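You operate a simulated robot arm through the tools that you are given. There is no shell and no other tool.

The job below is to be done with a simulated two-armed robot. You get a single attempt, and the scene is never put back.

Task
Couple the hose to the brass nipple, pump the gauge past 50 kN and let it off.
Fine: stop under 75 kN; the yellow cap goes on the oil block; green valve shut to pump and open at the end. Where these are worked on the way, their far stop is far enough and under half their travel is too little: green valve.

The check looks at the end state, three seconds after you hand in, the way a careful person would. Anything else that was tipped, shoved, dropped, spilled or broken makes it a failure. Lids that push on must go on centred and level and be pressed home; caps that screw on are set level and turned clockwise until they are tight.

Robot
Two 7-joint arms with two-finger parallel grippers on one trunk that stands fixed in place. Base frame: the origin is at the foot of the trunk, x ahead of it, y to its left, z up. Units: cm, rad, N and s.
The left shoulder is at [7, 13, 116.2], the right one opposite. With the tool pointing down near the work surface each hand reaches from about 22 to 52 cm from the base axis, measured 20 degrees to its own side. Payload 1.57 kg a hand.
The TCP of each hand is the grasp point between the finger pads, 3 cm short of the fingertips. In the tool frame z runs along the fingers and y along their closing line. Largest opening 8 cm; finger width 1.7, thickness 1.2; the body of the gripper, 4 by 8.2 cm, starts 8 cm behind the TCP.
Orientation is told as [roll, pitch, yaw] about the base's x, y, z axes, in that order, counted from this pose: with the fingers straight down and closing along the base's y, the tool's x points along the base's -x, its y along +y and its z along -z.

Tools
- The arms move only by the tool drive_tool. It takes "left_increments", "right_increments" or both (then of equal length, played together; a hand with none holds still); each is a list of rows, each an object of numbers (a shift or turn left out is 0, a gripper value left out holds the last): "dx", "dy", "dz": the shift along the base's x, y, z in cm; "ax", "ay", "az": the turn, a rotation vector about the base's x, y, z in degrees; "hand": the finger opening in cm, from 0 to 8. In form: [{"dx": .., "dy": .., "dz": .., "ax": .., "ay": .., "az": .., "hand": ..}, ...]. A call has 1 to 20 rows; each row is the pose to reach, as a shift and turn from the pose commanded when the call began. A row lasts 0.2 s, in which the tool goes at most 5 cm and 0.15 rad; a call with a longer step from one row to the next is refused whole, and so is a gripper value outside its range. A pose out of reach is approached as far as the arm can. The call stops where the force on the tool passes 50 N (or 10 N more than at its start, if that is more) or the arm is blocked; 0.2 s more then pass. Each finger travels about 10.8 cm/s and halts on what it meets, pressing with about 43 N; the grip force reading is that of the motor and also rises with nothing between the fingers. The clock runs only during rows and for 0.2 s after the last one: add rows that repeat a pose to give the fingers time. The reply holds the time, the measured pose of the TCP, the force on the tool along the base axes, the opening and the grip force, in the units named above and with some noise, with the torque about the TCP (base axes, N m) and any sound that the robot's microphone picked up.
- Cameras (640 x 400 px; columns grow to the right, rows downward): "scene" is now at [12.43, 5.16, 139.79]; the picture's right is [0.55, -0.83, 0.00], its down [-0.44, -0.29, -0.85] and it looks along [0.71, 0.47, -0.53] (base axes); focal length 223 px, centre (320, 200). "left" rides on the left gripper at [7.2, 0.7, -12.2] in its tool frame; the picture's right is [-0.09, 1.00, 0.00], its down [-0.84, -0.08, -0.54] and it looks along [-0.54, -0.05, 0.84] (tool axes); focal length 238 px, centre (320, 200). "right" rides on the right gripper at [7.2, -0.7, -12.2] in its tool frame; the picture's right is [0.09, 1.00, 0.00], its down [-0.84, 0.08, -0.54] and it looks along [-0.54, 0.05, 0.84] (tool axes); focal length 238 px, centre (320, 200). There is no depth. A picture from a camera that has moved, and an enlarged one, comes with that camera's place and axes in the base frame and with its lens.
- capture(camera): a new picture of that camera. No time passes.
- slide_trunk(by): slides the trunk up (or, below 0, down) by that many cm; the arms and the scene camera ride with it, the base frame stays. It gives what a move gives, with no picture.
- pan_tilt(pan, tilt): turns the head with the scene camera to pan (to the left, within 1.501 rad either way) and tilt (down, from -0.506 to 1.204), counted from straight ahead of the robot. It gives what a move gives.
- enlarge(camera, box): a new picture of the part [left, top, right, bottom] of that camera's present view, enlarged. No time passes.
- finish_job(): hands the job in; it is judged then, once.

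Places have to be worked out from the pictures, the camera data and where the tool is seen. Open the grippers and draw the arms clear of the work before you hand the job in, unless the task says otherwise.

The tools are called after ">>>" by a JSON object that holds its "op" and its "data". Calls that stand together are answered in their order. drive_tool: Moves the arms, as the interface text tells. Its arguments: {"type":"object","properties":{"left_increments":{"type":"array","items":{"type":"object","properties":{"dx":{"type":"number"},"dy":{"type":"number"},"dz":{"type":"number"},"ax":{"type":"number"},"ay":{"type":"number"},"az":{"type":"number"},"hand":{"type":"number"}}}},"right_increments":{"type":"array","items":{"type":"object","properties":{"dx":{"type":"number"},"dy":{"type":"number"},"dz":{"type":"number"},"ax":{"type":"number"},"ay":{"type":"number"},"az":{"type":"number"},"hand":{"type":"number"}}}}},"required":[]} The other tools are called the same way: slide_trunk (by) moves the trunk up or down; pan_tilt (pan, tilt) turns the head that bears the scene camera; capture (camera) takes a picture; enlarge (camera, box) takes an enlarged picture of a part of a camera's view; finish_job () hands the job in.

At the start:

```text
clock: 0.0
left_ee_pos: [24.69, 38.23, 124.53]
left_tcp_rot: [0.004, -0.001, -0.001]
left_wrist_force: [-0.1, -0.2, 0.5]
left_wrist_torque: [-0.01, -0.03, 0.01]
left_finger_gap: 8.02
left_gripper_force: 0.1
right_ee_pos: [22.58, 2.18, 122.4]
right_tcp_rot: [0.003, 0.0, 0.002]
right_wrist_force: [-0.3, 0.7, 0.5]
right_wrist_torque: [-0.01, 0.03, -0.02]
right_finger_gap: 8.01
right_gripper_force: 0.0
trunk travel left (down, up): [-80.0, 14.0]
head pan, tilt (commanded): [0.585, 0.553]
```

scene: 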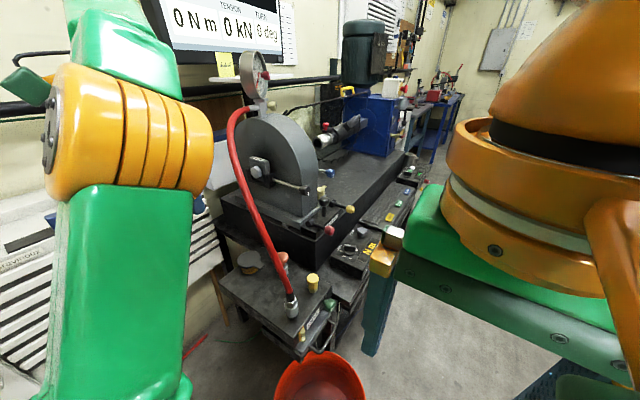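
right: 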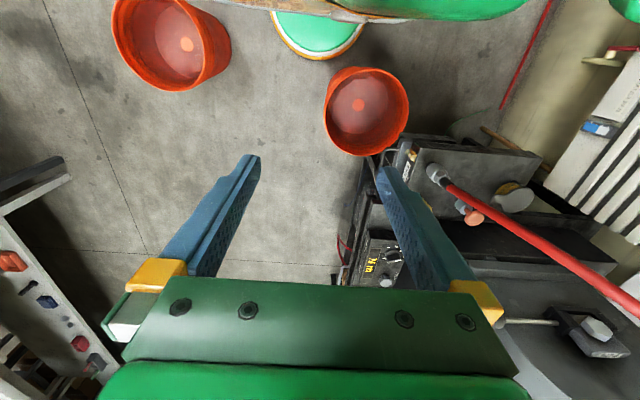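
left: 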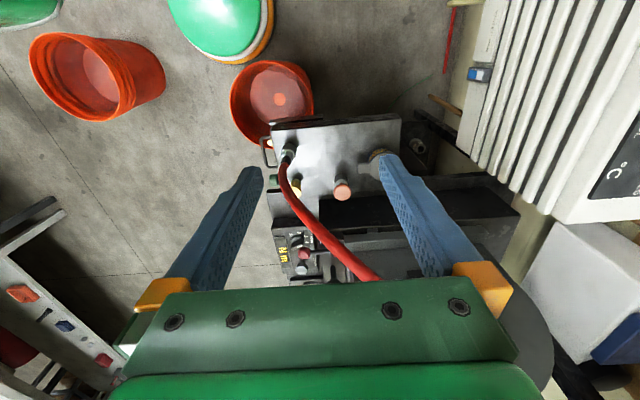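

I start by looking closer at the bench, where the hose, yellow cap, oil block and pump seem to be.

>>> {"op": "enlarge", "data": {"camera": "scene", "box": [200, 220, 400, 400]}}

>>> {"op": "enlarge", "data": {"camera": "left", "box": [240, 100, 440, 300]}}

>>> {"op": "enlarge", "data": {"camera": "right", "box": [320, 110, 560, 300]}}

>>> {"op": "enlarge", "data": {"camera": "scene", "box": [200, 40, 420, 240]}}

```text
2.22 times, centred on (300, 310) of scene
camera zoom: at [12.43, 5.16, 139.79], right [0.55, -0.83, 0.0], down [-0.44, -0.29, -0.85], along [0.71, 0.47, -0.53], focal length 496 px, centre (364, -44)
```

zoom: 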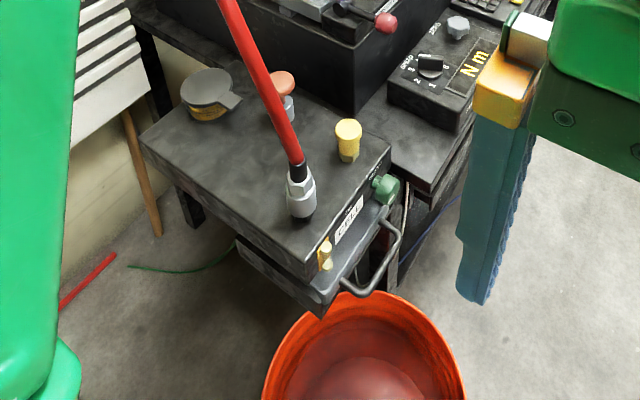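

```text
2.00 times, centred on (340, 200) of left
camera zoom: at [17.43, 38.73, 136.62], right [0.09, 1.0, 0.0], down [0.84, -0.08, 0.54], along [0.54, -0.05, -0.84], focal length 477 px, centre (280, 200)
```

zoom: 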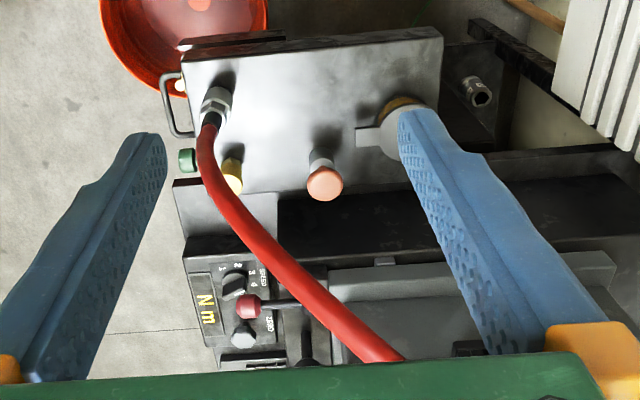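

```text
2.11 times, centred on (440, 205) of right
camera zoom: at [15.46, 1.38, 134.45], right [-0.09, 1.0, 0.0], down [0.84, 0.08, 0.54], along [0.54, 0.05, -0.84], focal length 502 px, centre (67, 190)
```

zoom: 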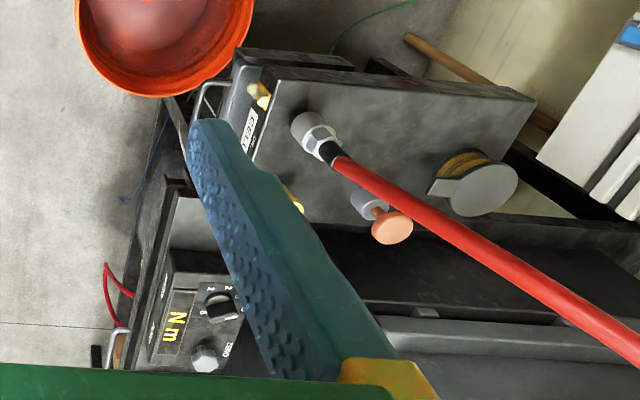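

```text
2.00 times, centred on (310, 140) of scene
camera zoom: at [12.43, 5.16, 139.79], right [0.55, -0.83, 0.0], down [-0.44, -0.29, -0.85], along [0.71, 0.47, -0.53], focal length 447 px, centre (340, 320)
```

zoom: 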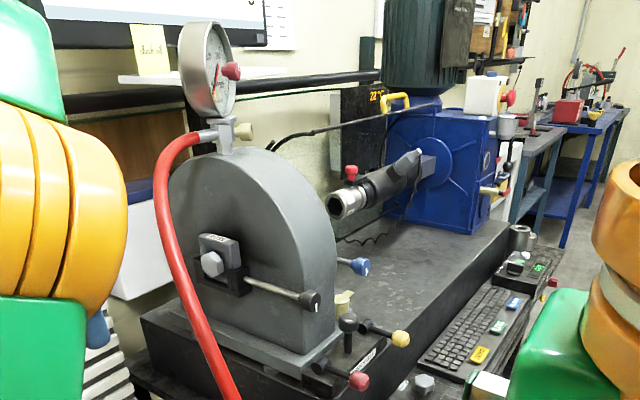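

The coupler triangulates to about [36, 30, 86]. I pan the head toward the block and look again before moving arms.

>>> {"op": "pan_tilt", "data": {"pan": 0.75, "tilt": 0.85}}

>>> {"op": "capture", "data": {"camera": "scene"}}

```text
clock: 0.8
left_ee_pos: [24.59, 38.23, 124.4]
left_tcp_rot: [0.004, -0.003, -0.002]
left_wrist_force: [0.8, 0.1, -1.2]
left_wrist_torque: [-0.01, -0.02, 0.01]
left_finger_gap: 7.99
left_gripper_force: 0.1
right_ee_pos: [22.53, 2.03, 122.32]
right_tcp_rot: [0.003, 0.0, 0.0]
right_wrist_force: [0.9, -0.3, 0.4]
right_wrist_torque: [-0.01, -0.03, -0.05]
right_finger_gap: 8.0
right_gripper_force: 0.1
trunk travel left (down, up): [-80.0, 14.0]
head pan, tilt (commanded): [0.75, 0.85]
```

```text
taken
camera scene: at [10.68, 5.52, 137.29], right [0.68, -0.73, 0.0], down [-0.55, -0.51, -0.66], along [0.48, 0.45, -0.75], focal length 223 px, centre (320, 200)
```

scene: 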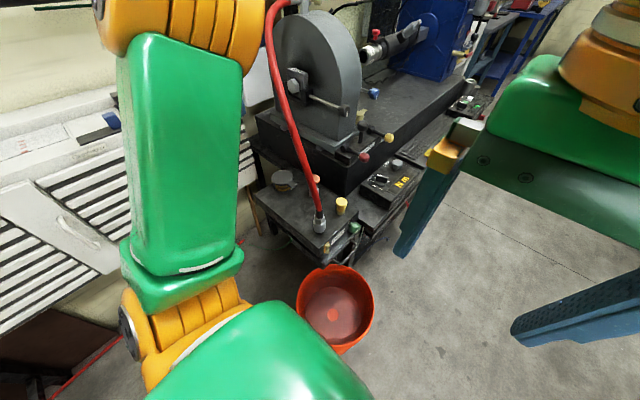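

The block with hose, yellow cap and green valve is visible; I enlarge it for details.

>>> {"op": "enlarge", "data": {"camera": "scene", "box": [255, 160, 375, 270]}}

>>> {"op": "enlarge", "data": {"camera": "scene", "box": [260, 60, 420, 200]}}

>>> {"op": "enlarge", "data": {"camera": "left", "box": [250, 110, 360, 200]}}

>>> {"op": "enlarge", "data": {"camera": "left", "box": [340, 110, 450, 200]}}

```text
3.64 times, centred on (315, 215) of scene
camera zoom: at [10.68, 5.52, 137.29], right [0.68, -0.73, 0.0], down [-0.55, -0.51, -0.66], along [0.48, 0.45, -0.75], focal length 812 px, centre (338, 146)
```

zoom: 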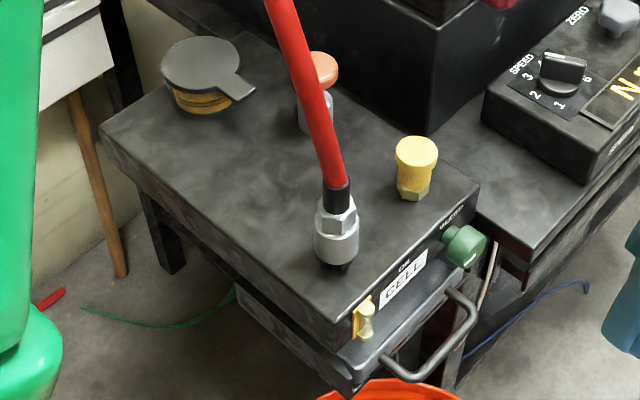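

```text
2.86 times, centred on (340, 130) of scene
camera zoom: at [10.68, 5.52, 137.29], right [0.68, -0.73, 0.0], down [-0.55, -0.51, -0.66], along [0.48, 0.45, -0.75], focal length 638 px, centre (263, 400)
```

zoom: 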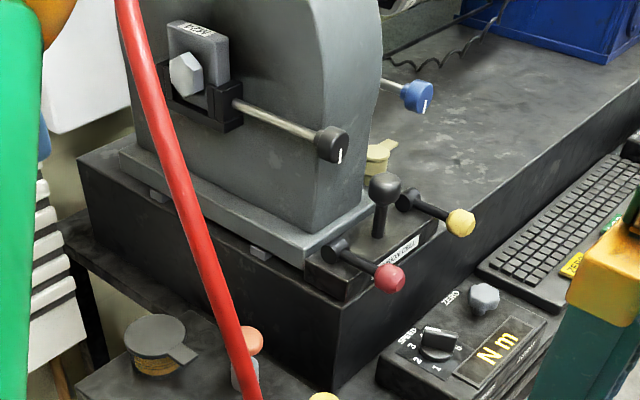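

```text
4.44 times, centred on (305, 155) of left
camera zoom: at [17.43, 38.73, 136.62], right [0.09, 1.0, 0.0], down [0.84, -0.08, 0.54], along [0.54, -0.05, -0.84], focal length 1059 px, centre (387, 400)
```

zoom: 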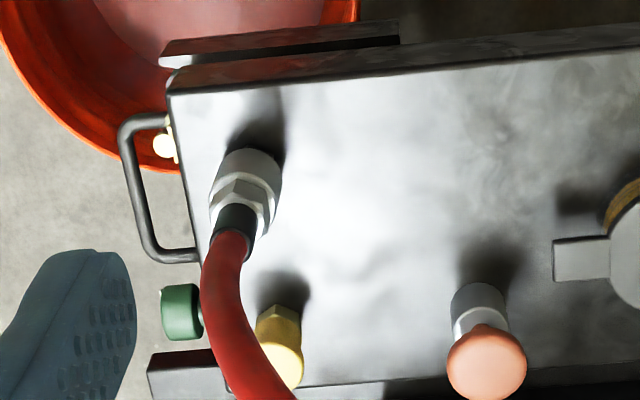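

```text
4.44 times, centred on (395, 155) of left
camera zoom: at [17.43, 38.73, 136.62], right [0.09, 1.0, 0.0], down [0.84, -0.08, 0.54], along [0.54, -0.05, -0.84], focal length 1059 px, centre (-13, 400)
```

zoom: 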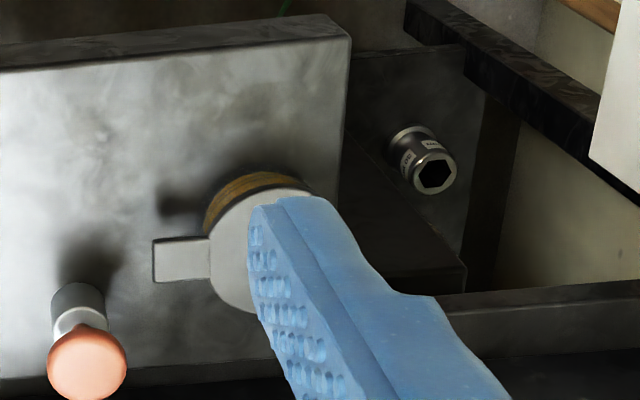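

I lower the left hand about 20 cm in free air to get its camera nearer to the block.

>>> {"op": "drive_tool", "data": {"left_increments": [{"dz": -4}, {"dz": -8}, {"dz": -12}, {"dz": -16}, {"dz": -20}, {"dz": -20}]}}

>>> {"op": "capture", "data": {"camera": "left"}}

>>> {"op": "capture", "data": {"camera": "scene"}}

```text
clock: 2.2
left_ee_pos: [24.51, 38.23, 104.31]
left_tcp_rot: [0.004, -0.001, -0.002]
left_wrist_force: [-0.9, -0.7, -0.2]
left_wrist_torque: [0.02, 0.01, 0.02]
left_finger_gap: 7.98
left_gripper_force: 0.2
right_ee_pos: [22.57, 1.99, 122.31]
right_tcp_rot: [0.004, 0.0, 0.001]
right_wrist_force: [-0.4, -0.2, -0.5]
right_wrist_torque: [0.0, -0.02, 0.02]
right_finger_gap: 7.99
right_gripper_force: 0.1
trunk travel left (down, up): [-80.0, 14.0]
head pan, tilt (commanded): [0.75, 0.85]
```

```text
taken
camera left: at [17.25, 38.8, 116.43], right [0.09, 1.0, 0.0], down [0.84, -0.08, 0.54], along [0.54, -0.05, -0.84], focal length 238 px, centre (320, 200)
```

left: 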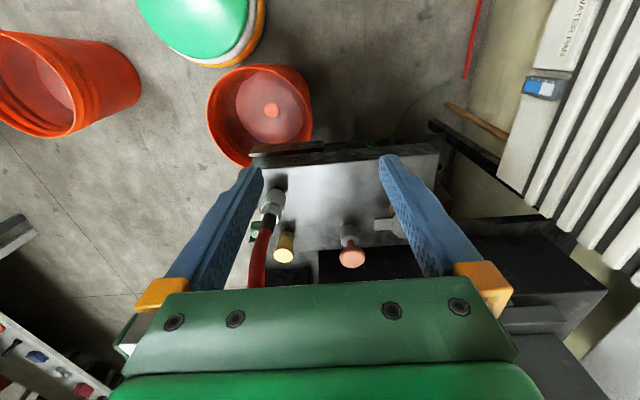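

```text
taken
camera scene: at [10.64, 5.52, 137.29], right [0.68, -0.73, 0.0], down [-0.55, -0.51, -0.66], along [0.48, 0.45, -0.75], focal length 223 px, centre (320, 200)
```

scene: 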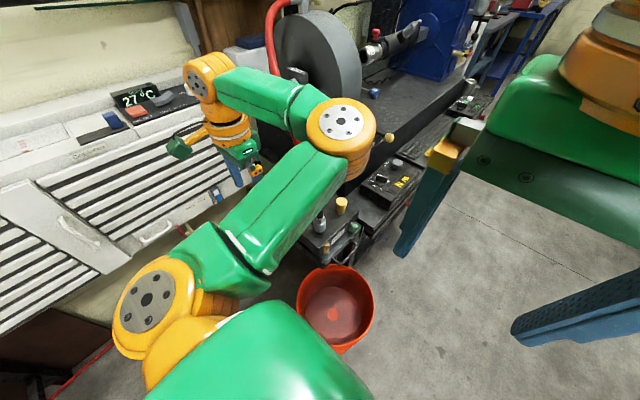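

The left camera places the yellow cap near [45, 30], the orange plunger near [47, 41], and the lid near [42, 48]. I bring the right hand lower and turn it toward the block to view the labelled side face.

>>> {"op": "drive_tool", "data": {"right_increments": [{"dx": 0.6, "dy": 0.8, "dz": -3, "az": 7}, {"dx": 1.2, "dy": 1.6, "dz": -6, "az": 14}, {"dx": 1.8, "dy": 2.4, "dz": -9, "az": 21}, {"dx": 2.4, "dy": 3.2, "dz": -12, "az": 28}, {"dx": 3, "dy": 4, "dz": -15, "az": 35}, {"dx": 3.6, "dy": 4.8, "dz": -18, "az": 42}, {"dx": 4.2, "dy": 5.6, "dz": -21, "az": 49}, {"dx": 4.2, "dy": 5.6, "dz": -21, "az": 49}]}}

>>> {"op": "capture", "data": {"camera": "right"}}

>>> {"op": "capture", "data": {"camera": "scene"}}

```text
clock: 4.0
left_ee_pos: [24.54, 38.27, 104.39]
left_tcp_rot: [0.004, -0.002, -0.002]
left_wrist_force: [0.6, 0.1, 0.0]
left_wrist_torque: [0.03, -0.02, 0.02]
left_finger_gap: 7.99
left_gripper_force: 0.1
right_ee_pos: [26.9, 7.71, 101.17]
right_tcp_rot: [0.004, -0.001, 0.859]
right_wrist_force: [0.8, -0.3, -0.5]
right_wrist_torque: [-0.01, -0.02, -0.01]
right_finger_gap: 8.0
right_gripper_force: 0.0
trunk travel left (down, up): [-80.0, 14.0]
head pan, tilt (commanded): [0.75, 0.85]
```

```text
taken
camera right: at [22.78, 1.85, 113.3], right [-0.81, 0.58, 0.0], down [0.49, 0.68, 0.54], along [0.31, 0.44, -0.84], focal length 238 px, centre (320, 200)
```

right: 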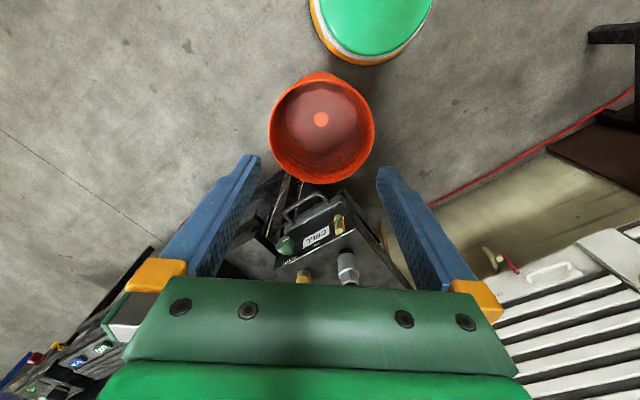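

```text
taken
camera scene: at [10.66, 5.52, 137.29], right [0.68, -0.73, 0.0], down [-0.55, -0.51, -0.66], along [0.48, 0.45, -0.75], focal length 223 px, centre (320, 200)
```

scene: 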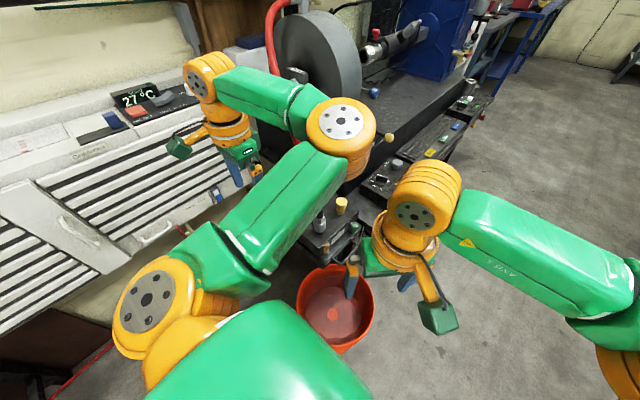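

>>> {"op": "enlarge", "data": {"camera": "right", "box": [240, 170, 410, 290]}}

>>> {"op": "enlarge", "data": {"camera": "left", "box": [235, 140, 455, 290]}}

```text
3.33 times, centred on (325, 230) of right
camera zoom: at [22.78, 1.85, 113.3], right [-0.81, 0.58, 0.0], down [0.49, 0.68, 0.54], along [0.31, 0.44, -0.84], focal length 794 px, centre (303, 100)
```

zoom: 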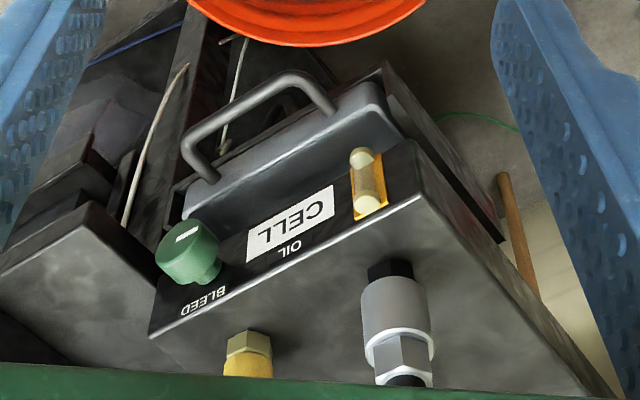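

```text
2.67 times, centred on (345, 215) of left
camera zoom: at [17.28, 38.8, 116.47], right [0.09, 1.0, 0.0], down [0.84, -0.08, 0.54], along [0.54, -0.05, -0.84], focal length 636 px, centre (253, 160)
```

zoom: 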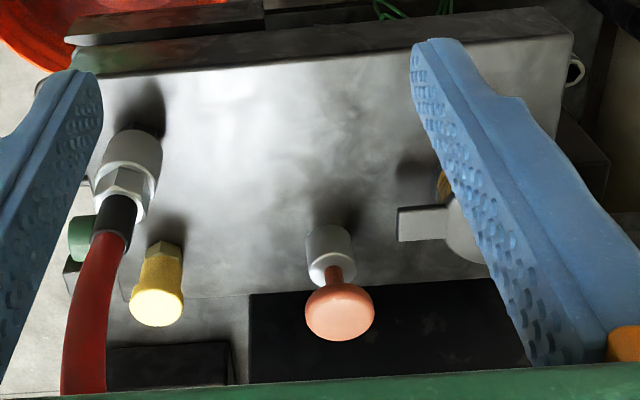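

The block is the "OIL" cell: green "BLEED" valve and OIL sight glass on its right face, hose parked on a black stub at about [36.8, 29.6], yellow-capped brass nipple at about [46.5, 29.7], and an orange plunger pump at about [46.5, 41.4]. I raise the left hand back up before lowering the trunk so that the right arm can work level with the block.

>>> {"op": "drive_tool", "data": {"left_increments": [{"dz": 4}, {"dz": 8}, {"dz": 12}, {"dz": 16}, {"dz": 20}, {"dz": 20}]}}

>>> {"op": "slide_trunk", "data": {"by": -22}}

>>> {"op": "capture", "data": {"camera": "scene"}}

>>> {"op": "capture", "data": {"camera": "right"}}

>>> {"op": "capture", "data": {"camera": "left"}}

```text
clock: 5.4
left_ee_pos: [24.79, 38.26, 124.51]
left_tcp_rot: [0.004, -0.002, -0.003]
left_wrist_force: [0.2, -1.0, -0.1]
left_wrist_torque: [-0.03, 0.05, -0.03]
left_finger_gap: 8.01
left_gripper_force: 0.2
right_ee_pos: [27.03, 7.72, 101.31]
right_tcp_rot: [0.002, 0.0, 0.857]
right_wrist_force: [0.6, 0.7, 1.1]
right_wrist_torque: [-0.02, 0.02, 0.01]
right_finger_gap: 7.98
right_gripper_force: 0.0
trunk travel left (down, up): [-80.0, 14.0]
head pan, tilt (commanded): [0.75, 0.85]
```

```text
clock: 7.7
left_ee_pos: [24.77, 38.31, 102.49]
left_tcp_rot: [0.004, -0.001, -0.002]
left_wrist_force: [0.5, 0.6, 0.4]
left_wrist_torque: [0.01, 0.03, 0.0]
left_finger_gap: 8.01
left_gripper_force: 0.1
right_ee_pos: [26.86, 7.67, 79.28]
right_tcp_rot: [0.003, 0.001, 0.856]
right_wrist_force: [0.0, -0.6, 0.0]
right_wrist_torque: [-0.02, -0.01, 0.0]
right_finger_gap: 8.01
right_gripper_force: 0.1
trunk travel left (down, up): [-58.0, 36.0]
head pan, tilt (commanded): [0.75, 0.85]
```

```text
taken
camera scene: at [10.67, 5.52, 115.29], right [0.68, -0.73, 0.0], down [-0.55, -0.51, -0.66], along [0.48, 0.45, -0.75], focal length 223 px, centre (320, 200)
```

scene: 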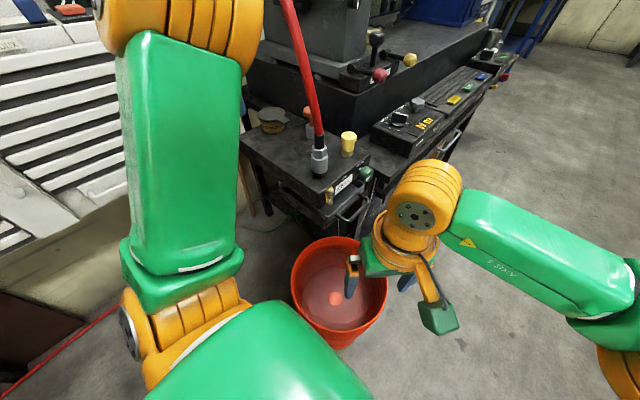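

```text
taken
camera right: at [22.78, 1.85, 91.34], right [-0.81, 0.58, 0.0], down [0.49, 0.68, 0.54], along [0.31, 0.44, -0.84], focal length 238 px, centre (320, 200)
```

right: 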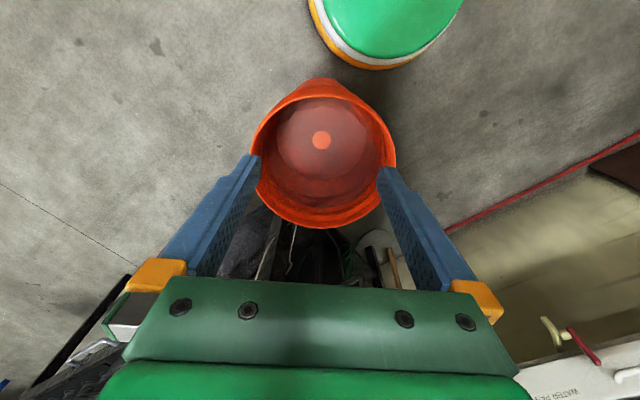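

```text
taken
camera left: at [17.49, 38.77, 114.63], right [0.09, 1.0, 0.0], down [0.84, -0.08, 0.54], along [0.54, -0.05, -0.84], focal length 238 px, centre (320, 200)
```

left: 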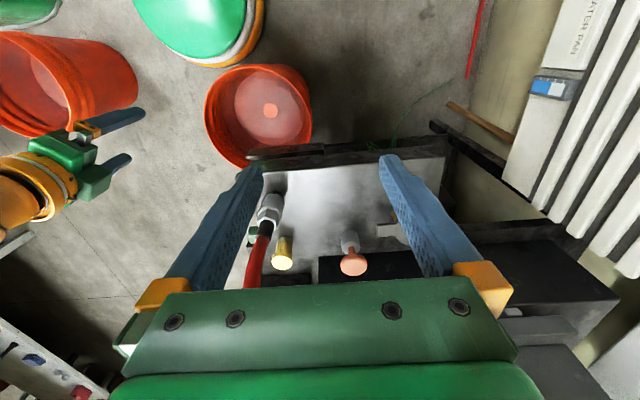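

The scene camera has a clear view of the block now; I enlarge it for cap, coupler and valve.

>>> {"op": "enlarge", "data": {"camera": "scene", "box": [300, 110, 400, 220]}}

>>> {"op": "enlarge", "data": {"camera": "scene", "box": [230, 80, 340, 190]}}

```text
3.64 times, centred on (350, 165) of scene
camera zoom: at [10.67, 5.52, 115.29], right [0.68, -0.73, 0.0], down [-0.55, -0.51, -0.66], along [0.48, 0.45, -0.75], focal length 812 px, centre (211, 327)
```

zoom: 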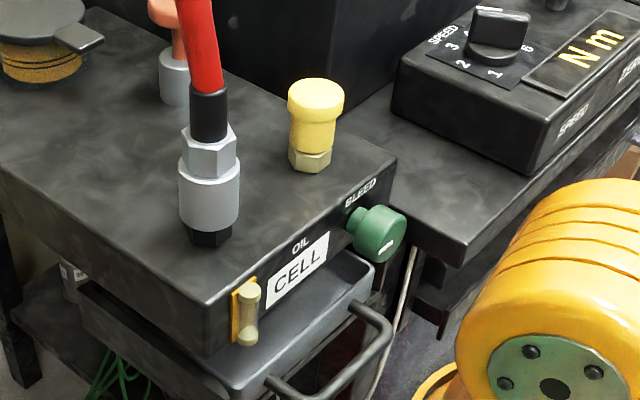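

```text
3.64 times, centred on (285, 135) of scene
camera zoom: at [10.67, 5.52, 115.29], right [0.68, -0.73, 0.0], down [-0.55, -0.51, -0.66], along [0.48, 0.45, -0.75], focal length 812 px, centre (447, 436)
```

zoom: 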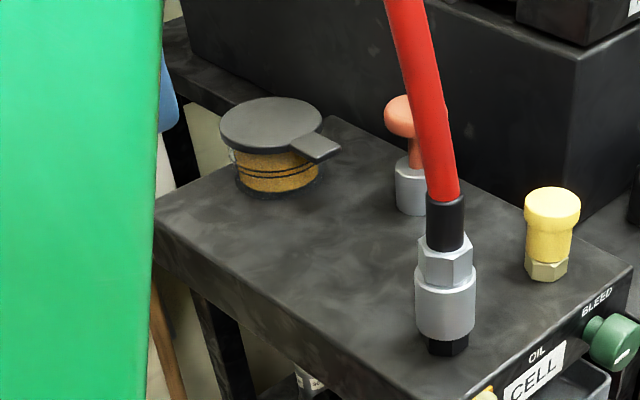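

The geometry is consistent: coupler axis about [36.8, 29.7], capped nipple about [46.5, 30.0] with cap top near z 88, block top near z 81.5. I now lift the right hand and swing it to point almost level toward the cap, stopping about 12 cm short of it.

>>> {"op": "drive_tool", "data": {"right_increments": [{"dz": 3.5, "az": 4}, {"dz": 7, "az": 8}, {"dz": 10, "az": 11}, {"dz": 10, "az": 11}]}}

>>> {"op": "drive_tool", "data": {"right_increments": [{"dx": 1.1, "dy": 1, "ax": 7.1, "ay": -4.1}, {"dx": 2.2, "dy": 2, "ax": 14.2, "ay": -8.2}, {"dx": 3.3, "dy": 3, "ax": 21.3, "ay": -12.3}, {"dx": 4.4, "dy": 4, "ax": 28.4, "ay": -16.4}, {"dx": 5.5, "dy": 5, "ax": 35.5, "ay": -20.5}, {"dx": 6.6, "dy": 6, "ax": 42.6, "ay": -24.6}, {"dx": 7.7, "dy": 7, "ax": 49.7, "ay": -28.7}, {"dx": 8.8, "dy": 8, "ax": 56.8, "ay": -32.8}, {"dx": 9.9, "dy": 9, "ax": 63.9, "ay": -36.9}, {"dx": 11, "dy": 10, "ax": 71, "ay": -41}, {"dx": 12, "dy": 11, "ax": 76, "ay": -43.9}, {"dx": 12, "dy": 11, "ax": 76, "ay": -43.9}]}}

>>> {"op": "capture", "data": {"camera": "right"}}

>>> {"op": "capture", "data": {"camera": "scene"}}

```text
clock: 8.7
left_ee_pos: [24.88, 38.19, 102.49]
left_tcp_rot: [0.003, 0.0, -0.001]
left_wrist_force: [-0.4, 0.2, -0.1]
left_wrist_torque: [0.01, -0.01, 0.0]
left_finger_gap: 8.0
left_gripper_force: 0.1
right_ee_pos: [26.87, 7.66, 89.28]
right_tcp_rot: [0.003, 0.0, 1.048]
right_wrist_force: [0.9, -0.6, 0.2]
right_wrist_torque: [0.0, -0.02, -0.01]
right_finger_gap: 8.02
right_gripper_force: 0.0
trunk travel left (down, up): [-58.0, 36.0]
head pan, tilt (commanded): [0.75, 0.85]
```

```text
clock: 11.3
left_ee_pos: [24.72, 38.33, 102.51]
left_tcp_rot: [0.004, -0.002, 0.0]
left_wrist_force: [0.9, -0.9, -0.4]
left_wrist_torque: [0.03, 0.01, -0.01]
left_finger_gap: 7.99
left_gripper_force: 0.0
right_ee_pos: [38.92, 18.67, 89.27]
right_tcp_rot: [-0.025, -1.532, 1.073]
right_wrist_force: [-0.6, 0.6, 0.0]
right_wrist_torque: [0.01, 0.01, -0.04]
right_finger_gap: 8.0
right_gripper_force: 0.1
trunk travel left (down, up): [-58.0, 36.0]
head pan, tilt (commanded): [0.75, 0.85]
```

```text
taken
camera right: at [33.4, 7.63, 82.4], right [-0.86, 0.49, -0.09], down [-0.32, -0.4, 0.86], along [0.38, 0.77, 0.51], focal length 238 px, centre (320, 200)
```

right: 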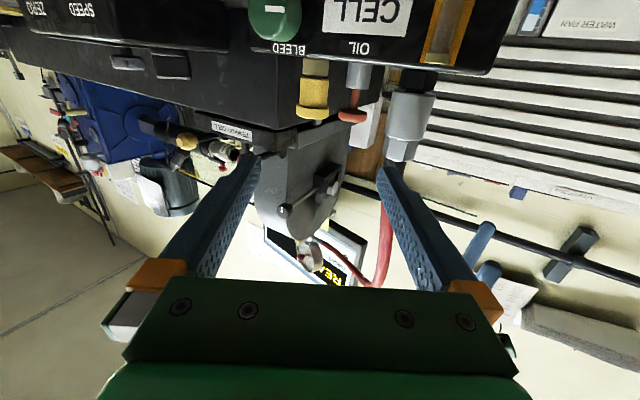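

```text
taken
camera scene: at [10.68, 5.49, 115.28], right [0.68, -0.73, 0.0], down [-0.55, -0.51, -0.66], along [0.48, 0.45, -0.75], focal length 223 px, centre (320, 200)
```

scene: 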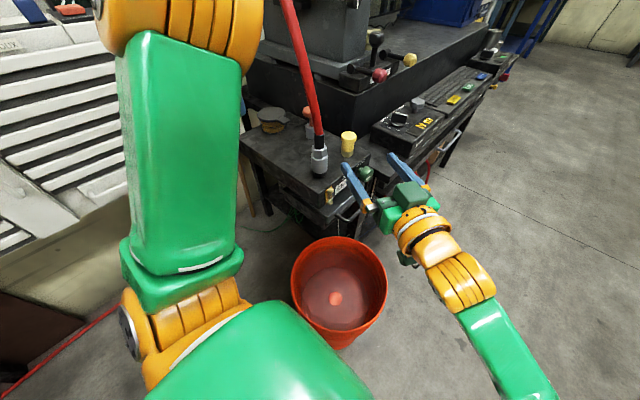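

The level pose works. I enlarge this view (upside-down) to see valve tick, cap, stub and the display.

>>> {"op": "enlarge", "data": {"camera": "right", "box": [240, 0, 470, 140]}}

>>> {"op": "enlarge", "data": {"camera": "right", "box": [240, 150, 400, 290]}}

>>> {"op": "enlarge", "data": {"camera": "scene", "box": [290, 110, 450, 270]}}

```text
2.78 times, centred on (355, 70) of right
camera zoom: at [33.4, 7.63, 82.4], right [-0.86, 0.49, -0.09], down [-0.32, -0.4, 0.86], along [0.38, 0.77, 0.51], focal length 663 px, centre (223, 562)
```

zoom: 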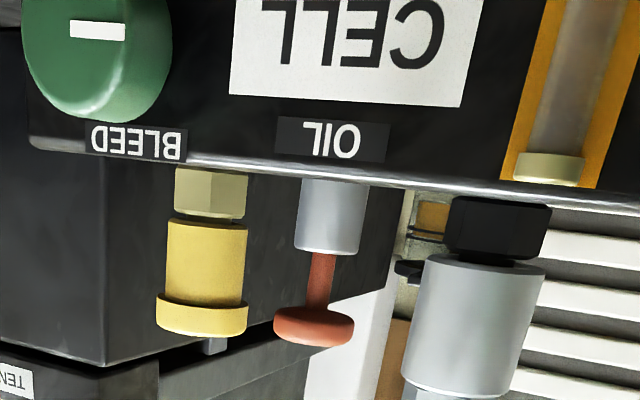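

```text
2.86 times, centred on (320, 220) of right
camera zoom: at [33.4, 7.63, 82.4], right [-0.86, 0.49, -0.09], down [-0.32, -0.4, 0.86], along [0.38, 0.77, 0.51], focal length 681 px, centre (320, 143)
```

zoom: 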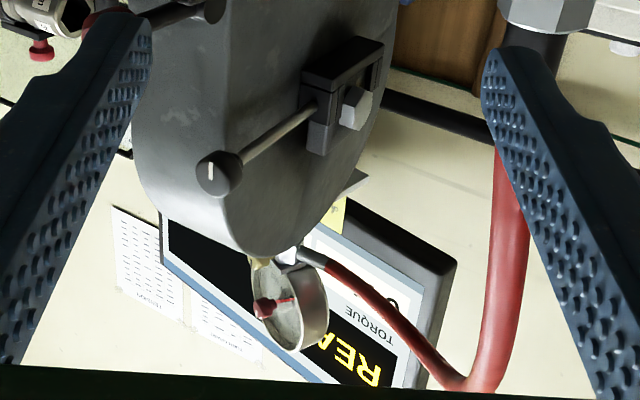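

```text
2.50 times, centred on (370, 190) of scene
camera zoom: at [10.68, 5.49, 115.28], right [0.68, -0.73, 0.0], down [-0.55, -0.51, -0.66], along [0.48, 0.45, -0.75], focal length 558 px, centre (195, 225)
```

zoom: 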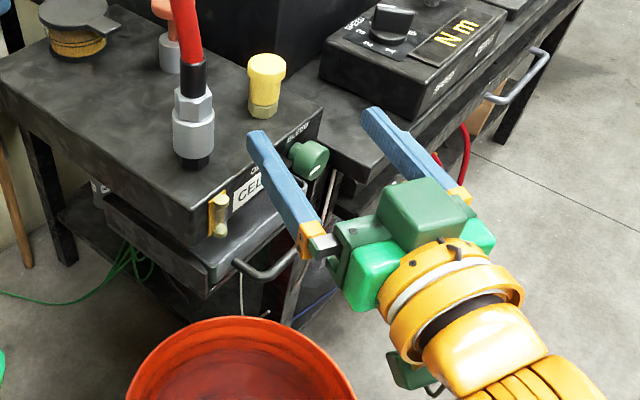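

Valve tick is horizontal, cap body spans about z 83.9–86.4 at [46.4, 29.9], coupler sleeve z 84–87 at [36.8, 29.7]. I tilt the right hand about 20° down (so its camera clears the tray handle) and go to a pre-grasp 9 cm back from the cap, with fingers at 5.5 cm.

>>> {"op": "drive_tool", "data": {"right_increments": [{"dx": 1.1, "dy": 1.3, "dz": -0.3, "ax": -5.2, "ay": 3, "hand": 6.5}, {"dx": 2.2, "dy": 2.6, "dz": -0.7, "ax": -10.4, "ay": 6, "hand": 5.5}, {"dx": 3.28, "dy": 3.93, "dz": -1.07, "ax": -15.6, "ay": 9, "hand": 5.5}, {"dx": 3.28, "dy": 3.93, "dz": -1.07, "ax": -15.6, "ay": 9, "hand": 5.5}, {"dx": 3.28, "dy": 3.93, "dz": -1.07, "ax": -15.6, "ay": 9, "hand": 5.5}]}}

>>> {"op": "capture", "data": {"camera": "right"}}

>>> {"op": "enlarge", "data": {"camera": "scene", "box": [290, 110, 450, 270]}}

```text
clock: 12.5
left_ee_pos: [24.74, 38.19, 102.43]
left_tcp_rot: [0.002, -0.002, -0.001]
left_wrist_force: [-0.1, -0.3, -0.2]
left_wrist_torque: [-0.02, 0.0, 0.01]
left_finger_gap: 8.0
left_gripper_force: 0.0
right_ee_pos: [42.31, 22.81, 88.16]
right_tcp_rot: [0.0, -1.219, 1.051]
right_wrist_force: [0.7, 0.7, 0.7]
right_wrist_torque: [-0.01, 0.03, 0.0]
right_finger_gap: 5.52
right_gripper_force: 0.0
trunk travel left (down, up): [-58.0, 36.0]
head pan, tilt (commanded): [0.75, 0.85]
```

```text
taken
camera right: at [35.93, 10.31, 85.53], right [-0.88, 0.47, -0.09], down [-0.18, -0.15, 0.97], along [0.44, 0.87, 0.22], focal length 238 px, centre (320, 200)
```

right: 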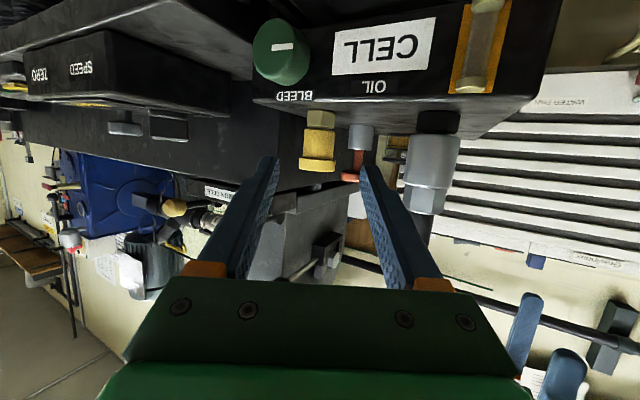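

```text
2.50 times, centred on (370, 190) of scene
camera zoom: at [10.67, 5.53, 115.28], right [0.68, -0.73, 0.0], down [-0.55, -0.51, -0.66], along [0.48, 0.45, -0.75], focal length 558 px, centre (195, 225)
```

zoom: 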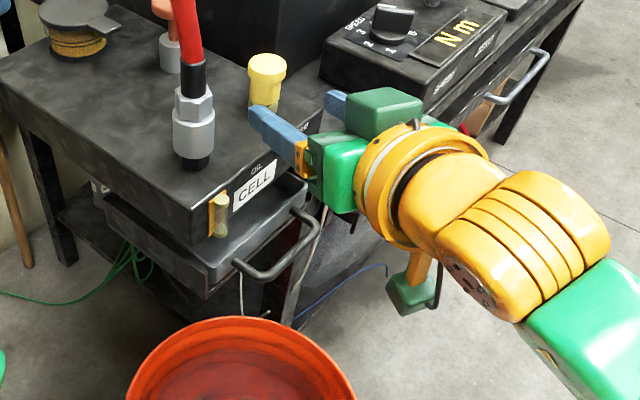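

Fingers line up with the cap. I advance along the tool axis until the pads surround the cap body and then close on it.

>>> {"op": "drive_tool", "data": {"right_increments": [{"dx": 1.02, "dy": 1.77, "dz": -0.72}, {"dx": 2.03, "dy": 3.55, "dz": -1.43}, {"dx": 3.05, "dy": 5.32, "dz": -2.15}, {"dx": 4.06, "dy": 7.09, "dz": -2.86}, {"dx": 4.06, "dy": 7.09, "dz": -2.86}]}}

>>> {"op": "capture", "data": {"camera": "right"}}

>>> {"op": "enlarge", "data": {"camera": "scene", "box": [290, 110, 450, 270]}}

```text
clock: 13.7
left_ee_pos: [24.77, 38.28, 102.42]
left_tcp_rot: [0.003, -0.003, -0.004]
left_wrist_force: [0.0, 0.8, -0.1]
left_wrist_torque: [0.04, 0.03, -0.03]
left_finger_gap: 7.97
left_gripper_force: 0.0
right_ee_pos: [45.75, 27.32, 85.73]
right_tcp_rot: [-0.004, -1.218, 1.051]
right_wrist_force: [1.1, 0.1, 0.0]
right_wrist_torque: [-0.03, 0.03, -0.03]
right_finger_gap: 5.51
right_gripper_force: 0.1
right hand out of reach, approached as far as the arm can: row 3, 4, 5
trunk travel left (down, up): [-58.0, 36.0]
head pan, tilt (commanded): [0.75, 0.85]
```

```text
taken
camera right: at [39.48, 14.94, 83.22], right [-0.88, 0.47, -0.09], down [-0.18, -0.15, 0.97], along [0.44, 0.87, 0.22], focal length 238 px, centre (320, 200)
```

right: 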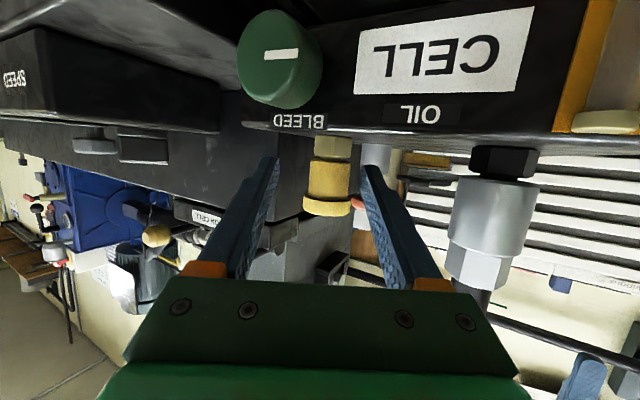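

```text
2.50 times, centred on (370, 190) of scene
camera zoom: at [10.67, 5.54, 115.28], right [0.68, -0.73, 0.0], down [-0.55, -0.51, -0.66], along [0.48, 0.45, -0.75], focal length 558 px, centre (195, 225)
```

zoom: 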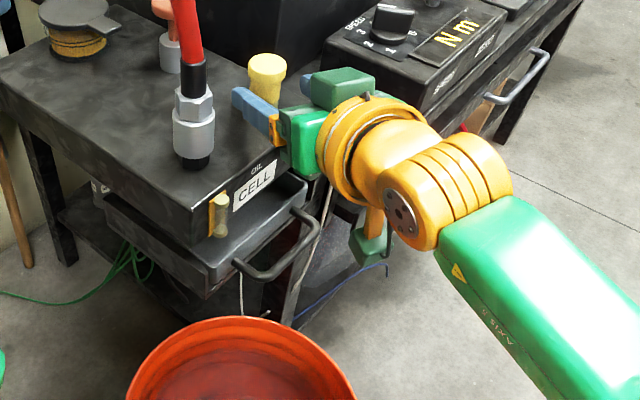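

The right arm runs out of reach about 2.5 cm short at this heading. I back off, raise the hand, lower the trunk a bit more and will retry with a flatter hand whose heading is in line with the shoulder.

>>> {"op": "drive_tool", "data": {"right_increments": [{"dx": 2.0, "dy": 3.4, "dz": -1.2}, {"dx": 0, "dy": 0, "dz": 0}, {"dx": 0, "dy": 0, "dz": 4}, {"dx": 0, "dy": 0, "dz": 8}, {"dx": 0, "dy": 0, "dz": 8}]}}

```text
clock: 14.9
left_ee_pos: [24.75, 38.23, 102.43]
left_tcp_rot: [0.003, -0.002, -0.002]
left_wrist_force: [0.3, -0.2, 0.8]
left_wrist_torque: [-0.04, 0.0, 0.0]
left_finger_gap: 8.0
left_gripper_force: 0.1
right_ee_pos: [46.36, 26.41, 93.84]
right_tcp_rot: [-0.002, -1.219, 1.052]
right_wrist_force: [-0.2, 0.4, 0.2]
right_wrist_torque: [0.0, 0.0, 0.0]
right_finger_gap: 5.53
right_gripper_force: 0.0
right hand out of reach, approached as far as the arm can: row 1, 4, 5
trunk travel left (down, up): [-58.0, 36.0]
head pan, tilt (commanded): [0.75, 0.85]
```

I should verify nothing was touched; checking the view before going on.

>>> {"op": "capture", "data": {"camera": "right"}}

>>> {"op": "enlarge", "data": {"camera": "scene", "box": [290, 110, 450, 270]}}

```text
taken
camera right: at [40.07, 14.1, 91.22], right [-0.88, 0.47, -0.09], down [-0.18, -0.15, 0.97], along [0.44, 0.87, 0.22], focal length 238 px, centre (320, 200)
```

right: 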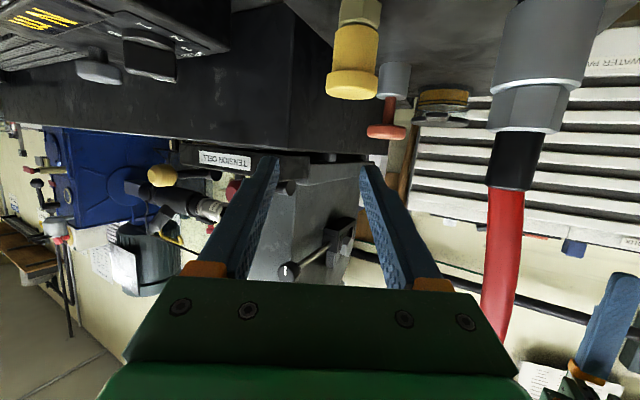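

```text
2.50 times, centred on (370, 190) of scene
camera zoom: at [10.68, 5.54, 115.28], right [0.68, -0.73, 0.0], down [-0.55, -0.51, -0.66], along [0.48, 0.45, -0.75], focal length 558 px, centre (195, 225)
```

zoom: 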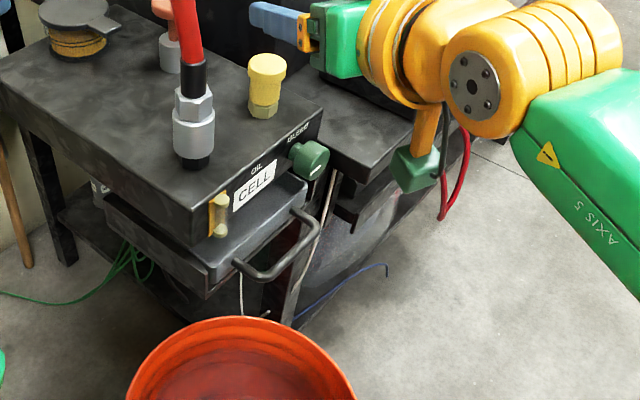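

Nothing was touched. I withdraw to about [40.6, 23, 96], turning the heading to 50° and flattening the hand, before lowering the trunk by 7 cm.

>>> {"op": "drive_tool", "data": {"right_increments": [{"dx": -2.9, "dy": -3.4, "dz": 1.5, "az": -4}, {"dx": -5.8, "dy": -6.9, "dz": 3.5, "az": -8}, {"dx": -5.8, "dy": -6.9, "dz": 5, "az": -10.2}, {"dx": -5.8, "dy": -6.9, "dz": 5, "az": -10.2}]}}

>>> {"op": "drive_tool", "data": {"right_increments": [{"ax": 5.75, "ay": -4.8}, {"ax": 11.5, "ay": -9.6}, {"ax": 11.5, "ay": -9.6}]}}

>>> {"op": "slide_trunk", "data": {"by": -7}}

>>> {"op": "capture", "data": {"camera": "right"}}

>>> {"op": "capture", "data": {"camera": "scene"}}

```text
clock: 15.9
left_ee_pos: [24.74, 38.23, 102.47]
left_tcp_rot: [0.003, -0.001, -0.002]
left_wrist_force: [-1.9, -0.3, -0.7]
left_wrist_torque: [-0.01, -0.01, 0.01]
left_finger_gap: 8.01
left_gripper_force: 0.1
right_ee_pos: [40.45, 19.52, 98.57]
right_tcp_rot: [0.0, -1.216, 0.874]
right_wrist_force: [1.4, 0.6, 0.1]
right_wrist_torque: [-0.01, 0.02, -0.01]
right_finger_gap: 5.5
right_gripper_force: 0.0
trunk travel left (down, up): [-58.0, 36.0]
head pan, tilt (commanded): [0.75, 0.85]
```

```text
clock: 16.7
left_ee_pos: [24.72, 38.19, 102.51]
left_tcp_rot: [0.004, -0.001, -0.002]
left_wrist_force: [0.6, 0.3, 0.5]
left_wrist_torque: [-0.02, -0.01, 0.0]
left_finger_gap: 8.02
left_gripper_force: 0.1
right_ee_pos: [40.42, 19.54, 98.7]
right_tcp_rot: [0.016, -1.48, 0.854]
right_wrist_force: [0.3, -0.9, 1.2]
right_wrist_torque: [0.03, 0.02, -0.02]
right_finger_gap: 5.5
right_gripper_force: 0.1
trunk travel left (down, up): [-58.0, 36.0]
head pan, tilt (commanded): [0.75, 0.85]
```

```text
clock: 17.8
left_ee_pos: [24.77, 38.19, 95.56]
left_tcp_rot: [0.003, -0.003, -0.002]
left_wrist_force: [-0.1, -0.3, 0.0]
left_wrist_torque: [-0.03, 0.01, 0.02]
left_finger_gap: 7.99
left_gripper_force: 0.0
right_ee_pos: [40.5, 19.56, 91.68]
right_tcp_rot: [0.007, -1.48, 0.865]
right_wrist_force: [1.2, 0.1, -0.2]
right_wrist_torque: [-0.01, 0.03, 0.0]
right_finger_gap: 5.5
right_gripper_force: 0.0
trunk travel left (down, up): [-51.0, 43.0]
head pan, tilt (commanded): [0.75, 0.85]
```

```text
taken
camera right: at [32.8, 9.39, 85.58], right [-0.77, 0.63, -0.09], down [-0.36, -0.31, 0.88], along [0.53, 0.71, 0.46], focal length 238 px, centre (320, 200)
```

right: 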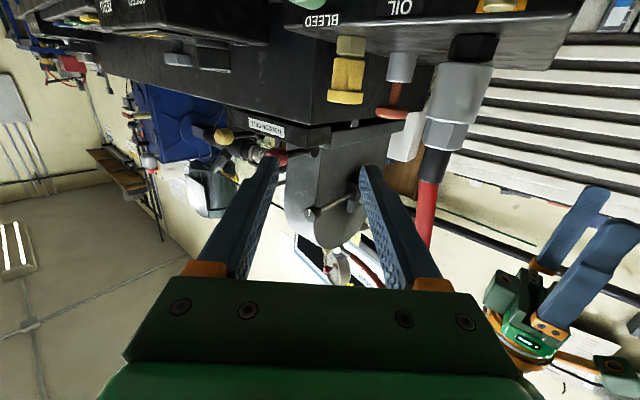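

```text
taken
camera scene: at [10.66, 5.52, 108.28], right [0.68, -0.73, 0.0], down [-0.55, -0.51, -0.66], along [0.48, 0.45, -0.75], focal length 223 px, centre (320, 200)
```

scene: 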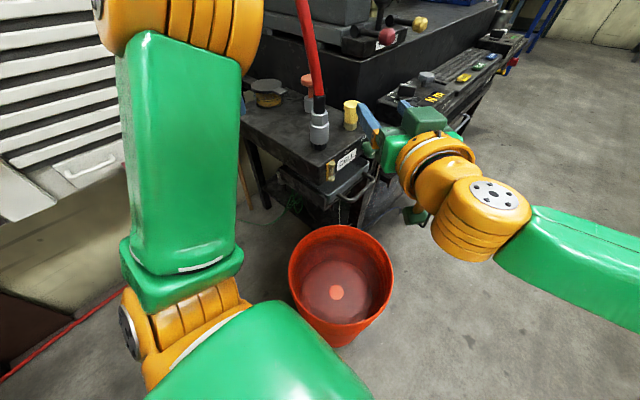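

The hand is now at heading 50° and nearly level; the cap again triangulates to [46.4, 29.9, 85.4]. I drop to the pre-grasp line and move in so the outer half of the pads straddles the cap.

>>> {"op": "drive_tool", "data": {"right_increments": [{"dx": 0, "dy": 1.7, "dz": -2.8}, {"dx": 0.07, "dy": 3.52, "dz": -5.5}, {"dx": 1.3, "dy": 5, "dz": -5.68}, {"dx": 2.5, "dy": 6.4, "dz": -5.85}, {"dx": 3.8, "dy": 7.9, "dz": -6.03}, {"dx": 5.03, "dy": 9.35, "dz": -6.21}, {"dx": 5.03, "dy": 9.35, "dz": -6.21}]}}

>>> {"op": "capture", "data": {"camera": "right"}}

>>> {"op": "enlarge", "data": {"camera": "scene", "box": [280, 70, 440, 230]}}

```text
clock: 19.4
left_ee_pos: [24.8, 38.19, 95.53]
left_tcp_rot: [0.004, 0.001, -0.002]
left_wrist_force: [-0.3, 0.1, 0.1]
left_wrist_torque: [0.0, 0.01, -0.03]
left_finger_gap: 7.99
left_gripper_force: 0.1
right_ee_pos: [44.43, 27.91, 87.19]
right_tcp_rot: [0.007, -1.479, 0.864]
right_wrist_force: [0.3, 0.4, -0.4]
right_wrist_torque: [0.04, -0.02, 0.0]
right_finger_gap: 5.51
right_gripper_force: 0.1
right hand out of reach, approached as far as the arm can: row 1, 2, 3, 4, 5, 6, 7
trunk travel left (down, up): [-51.0, 43.0]
head pan, tilt (commanded): [0.75, 0.85]
```

```text
taken
camera right: at [36.76, 17.77, 81.12], right [-0.77, 0.63, -0.09], down [-0.36, -0.3, 0.88], along [0.53, 0.71, 0.46], focal length 238 px, centre (320, 200)
```

right: 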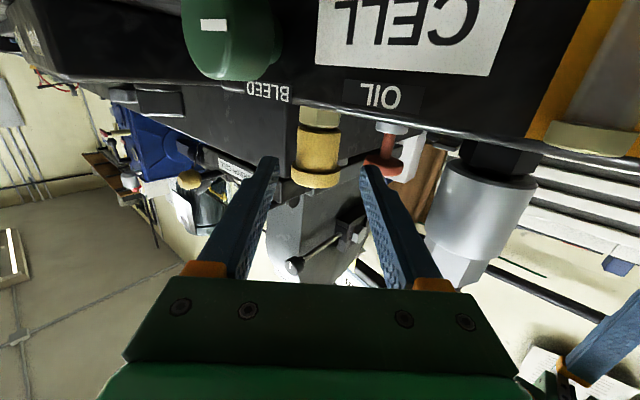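

```text
2.50 times, centred on (360, 150) of scene
camera zoom: at [10.73, 5.49, 108.28], right [0.68, -0.73, 0.0], down [-0.55, -0.51, -0.66], along [0.48, 0.45, -0.75], focal length 558 px, centre (220, 325)
```

zoom: 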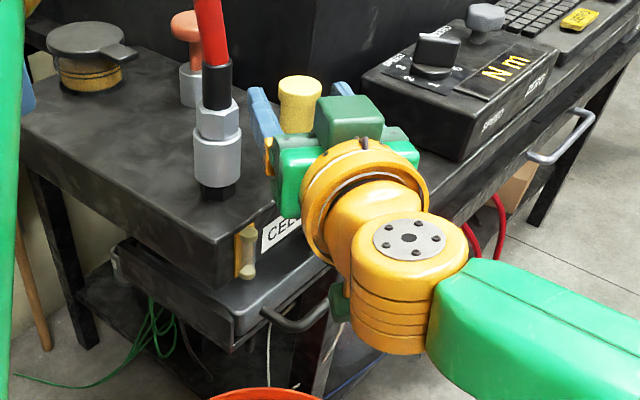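

Reach is limited here by a joint limit rather than length (the hand stayed 1.7 cm high). I tilt the hand 10° more downward and retry the same spot in small steps.

>>> {"op": "drive_tool", "data": {"right_increments": [{"dx": 0, "dy": 0, "dz": 0, "ax": -3.8, "ay": 3.2}, {"dx": 0, "dy": 0, "dz": 0, "ax": -7.6, "ay": 6.4}, {"dx": 0.5, "dy": 0.5, "dz": -0.7, "ax": -7.6, "ay": 6.4}, {"dx": 1.1, "dy": 1.0, "dz": -1.5, "ax": -7.6, "ay": 6.4}, {"dx": 1.1, "dy": 1.0, "dz": -1.5, "ax": -7.6, "ay": 6.4}]}}

>>> {"op": "capture", "data": {"camera": "right"}}

```text
clock: 20.6
left_ee_pos: [24.74, 38.26, 95.5]
left_tcp_rot: [0.004, -0.002, -0.004]
left_wrist_force: [-0.2, 0.3, -0.5]
left_wrist_torque: [-0.01, 0.01, -0.01]
left_finger_gap: 8.01
left_gripper_force: 0.0
right_ee_pos: [45.23, 26.88, 87.03]
right_tcp_rot: [0.0, -1.305, 0.869]
right_wrist_force: [-1.0, 1.6, 0.0]
right_wrist_torque: [0.02, 0.04, 0.02]
right_finger_gap: 5.53
right_gripper_force: 0.3
right hand out of reach, approached as far as the arm can: row 2, 3, 4, 5
trunk travel left (down, up): [-51.0, 43.0]
head pan, tilt (commanded): [0.75, 0.85]
```

```text
taken
camera right: at [37.05, 15.97, 83.23], right [-0.78, 0.62, -0.09], down [-0.25, -0.18, 0.95], along [0.57, 0.76, 0.3], focal length 238 px, centre (320, 200)
```

right: 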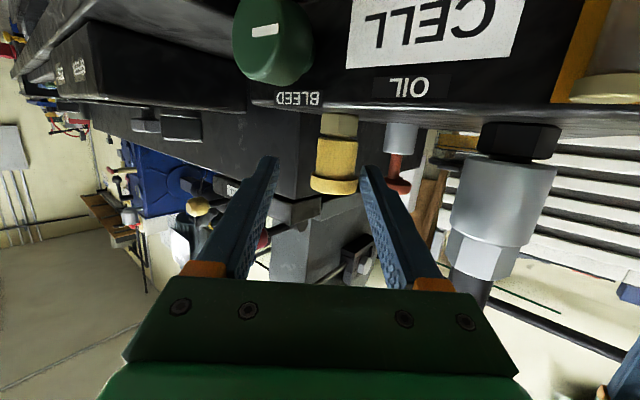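

The right arm cannot reach the cap (joint limit when crossing the body), but the left hand can come from the front-right side clear of the hose. I withdraw the right hand to about [42, 0, 93] and raise the trunk 8 cm.

>>> {"op": "drive_tool", "data": {"right_increments": [{"dx": -2.5, "dy": -3, "dz": 1}, {"dx": -5, "dy": -6, "dz": 2}, {"dx": -7, "dy": -9.5, "dz": 3}, {"dx": -6, "dy": -14, "dz": 4}, {"dx": -5, "dy": -18.3, "dz": 5}, {"dx": -4, "dy": -22.6, "dz": 6}, {"dx": -3.2, "dy": -26.9, "dz": 6}, {"dx": -3.2, "dy": -26.9, "dz": 6}]}}

>>> {"op": "slide_trunk", "data": {"by": 8}}

>>> {"op": "capture", "data": {"camera": "scene"}}

```text
clock: 22.4
left_ee_pos: [24.74, 38.3, 95.42]
left_tcp_rot: [0.003, -0.002, -0.002]
left_wrist_force: [-0.4, 0.0, 0.7]
left_wrist_torque: [-0.05, 0.01, 0.04]
left_finger_gap: 8.03
left_gripper_force: 0.0
right_ee_pos: [42.05, -0.04, 93.21]
right_tcp_rot: [0.003, -1.304, 0.869]
right_wrist_force: [0.2, -1.0, -0.2]
right_wrist_torque: [0.02, 0.0, -0.04]
right_finger_gap: 5.5
right_gripper_force: 0.0
trunk travel left (down, up): [-51.0, 43.0]
head pan, tilt (commanded): [0.75, 0.85]
```

```text
clock: 23.6
left_ee_pos: [24.68, 38.29, 103.49]
left_tcp_rot: [0.004, -0.001, 0.0]
left_wrist_force: [-0.6, 0.3, 0.5]
left_wrist_torque: [-0.01, -0.02, 0.02]
left_finger_gap: 8.0
left_gripper_force: 0.1
right_ee_pos: [42.07, -0.11, 101.12]
right_tcp_rot: [0.004, -1.307, 0.87]
right_wrist_force: [-0.6, -1.1, 0.1]
right_wrist_torque: [-0.01, 0.01, 0.04]
right_finger_gap: 5.52
right_gripper_force: 0.0
trunk travel left (down, up): [-59.0, 35.0]
head pan, tilt (commanded): [0.75, 0.85]
```

```text
taken
camera scene: at [10.69, 5.52, 116.28], right [0.68, -0.73, 0.0], down [-0.55, -0.51, -0.66], along [0.48, 0.45, -0.75], focal length 223 px, centre (320, 200)
```

scene: 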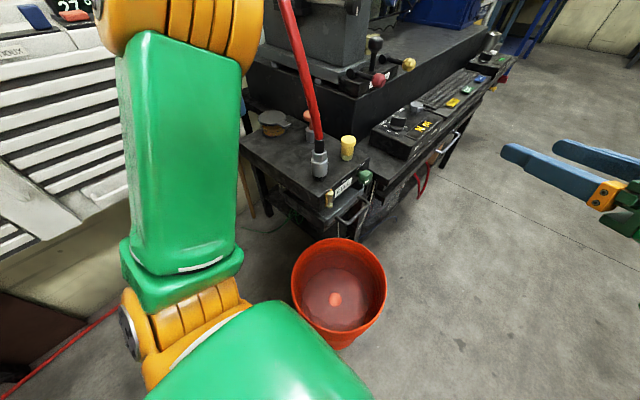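

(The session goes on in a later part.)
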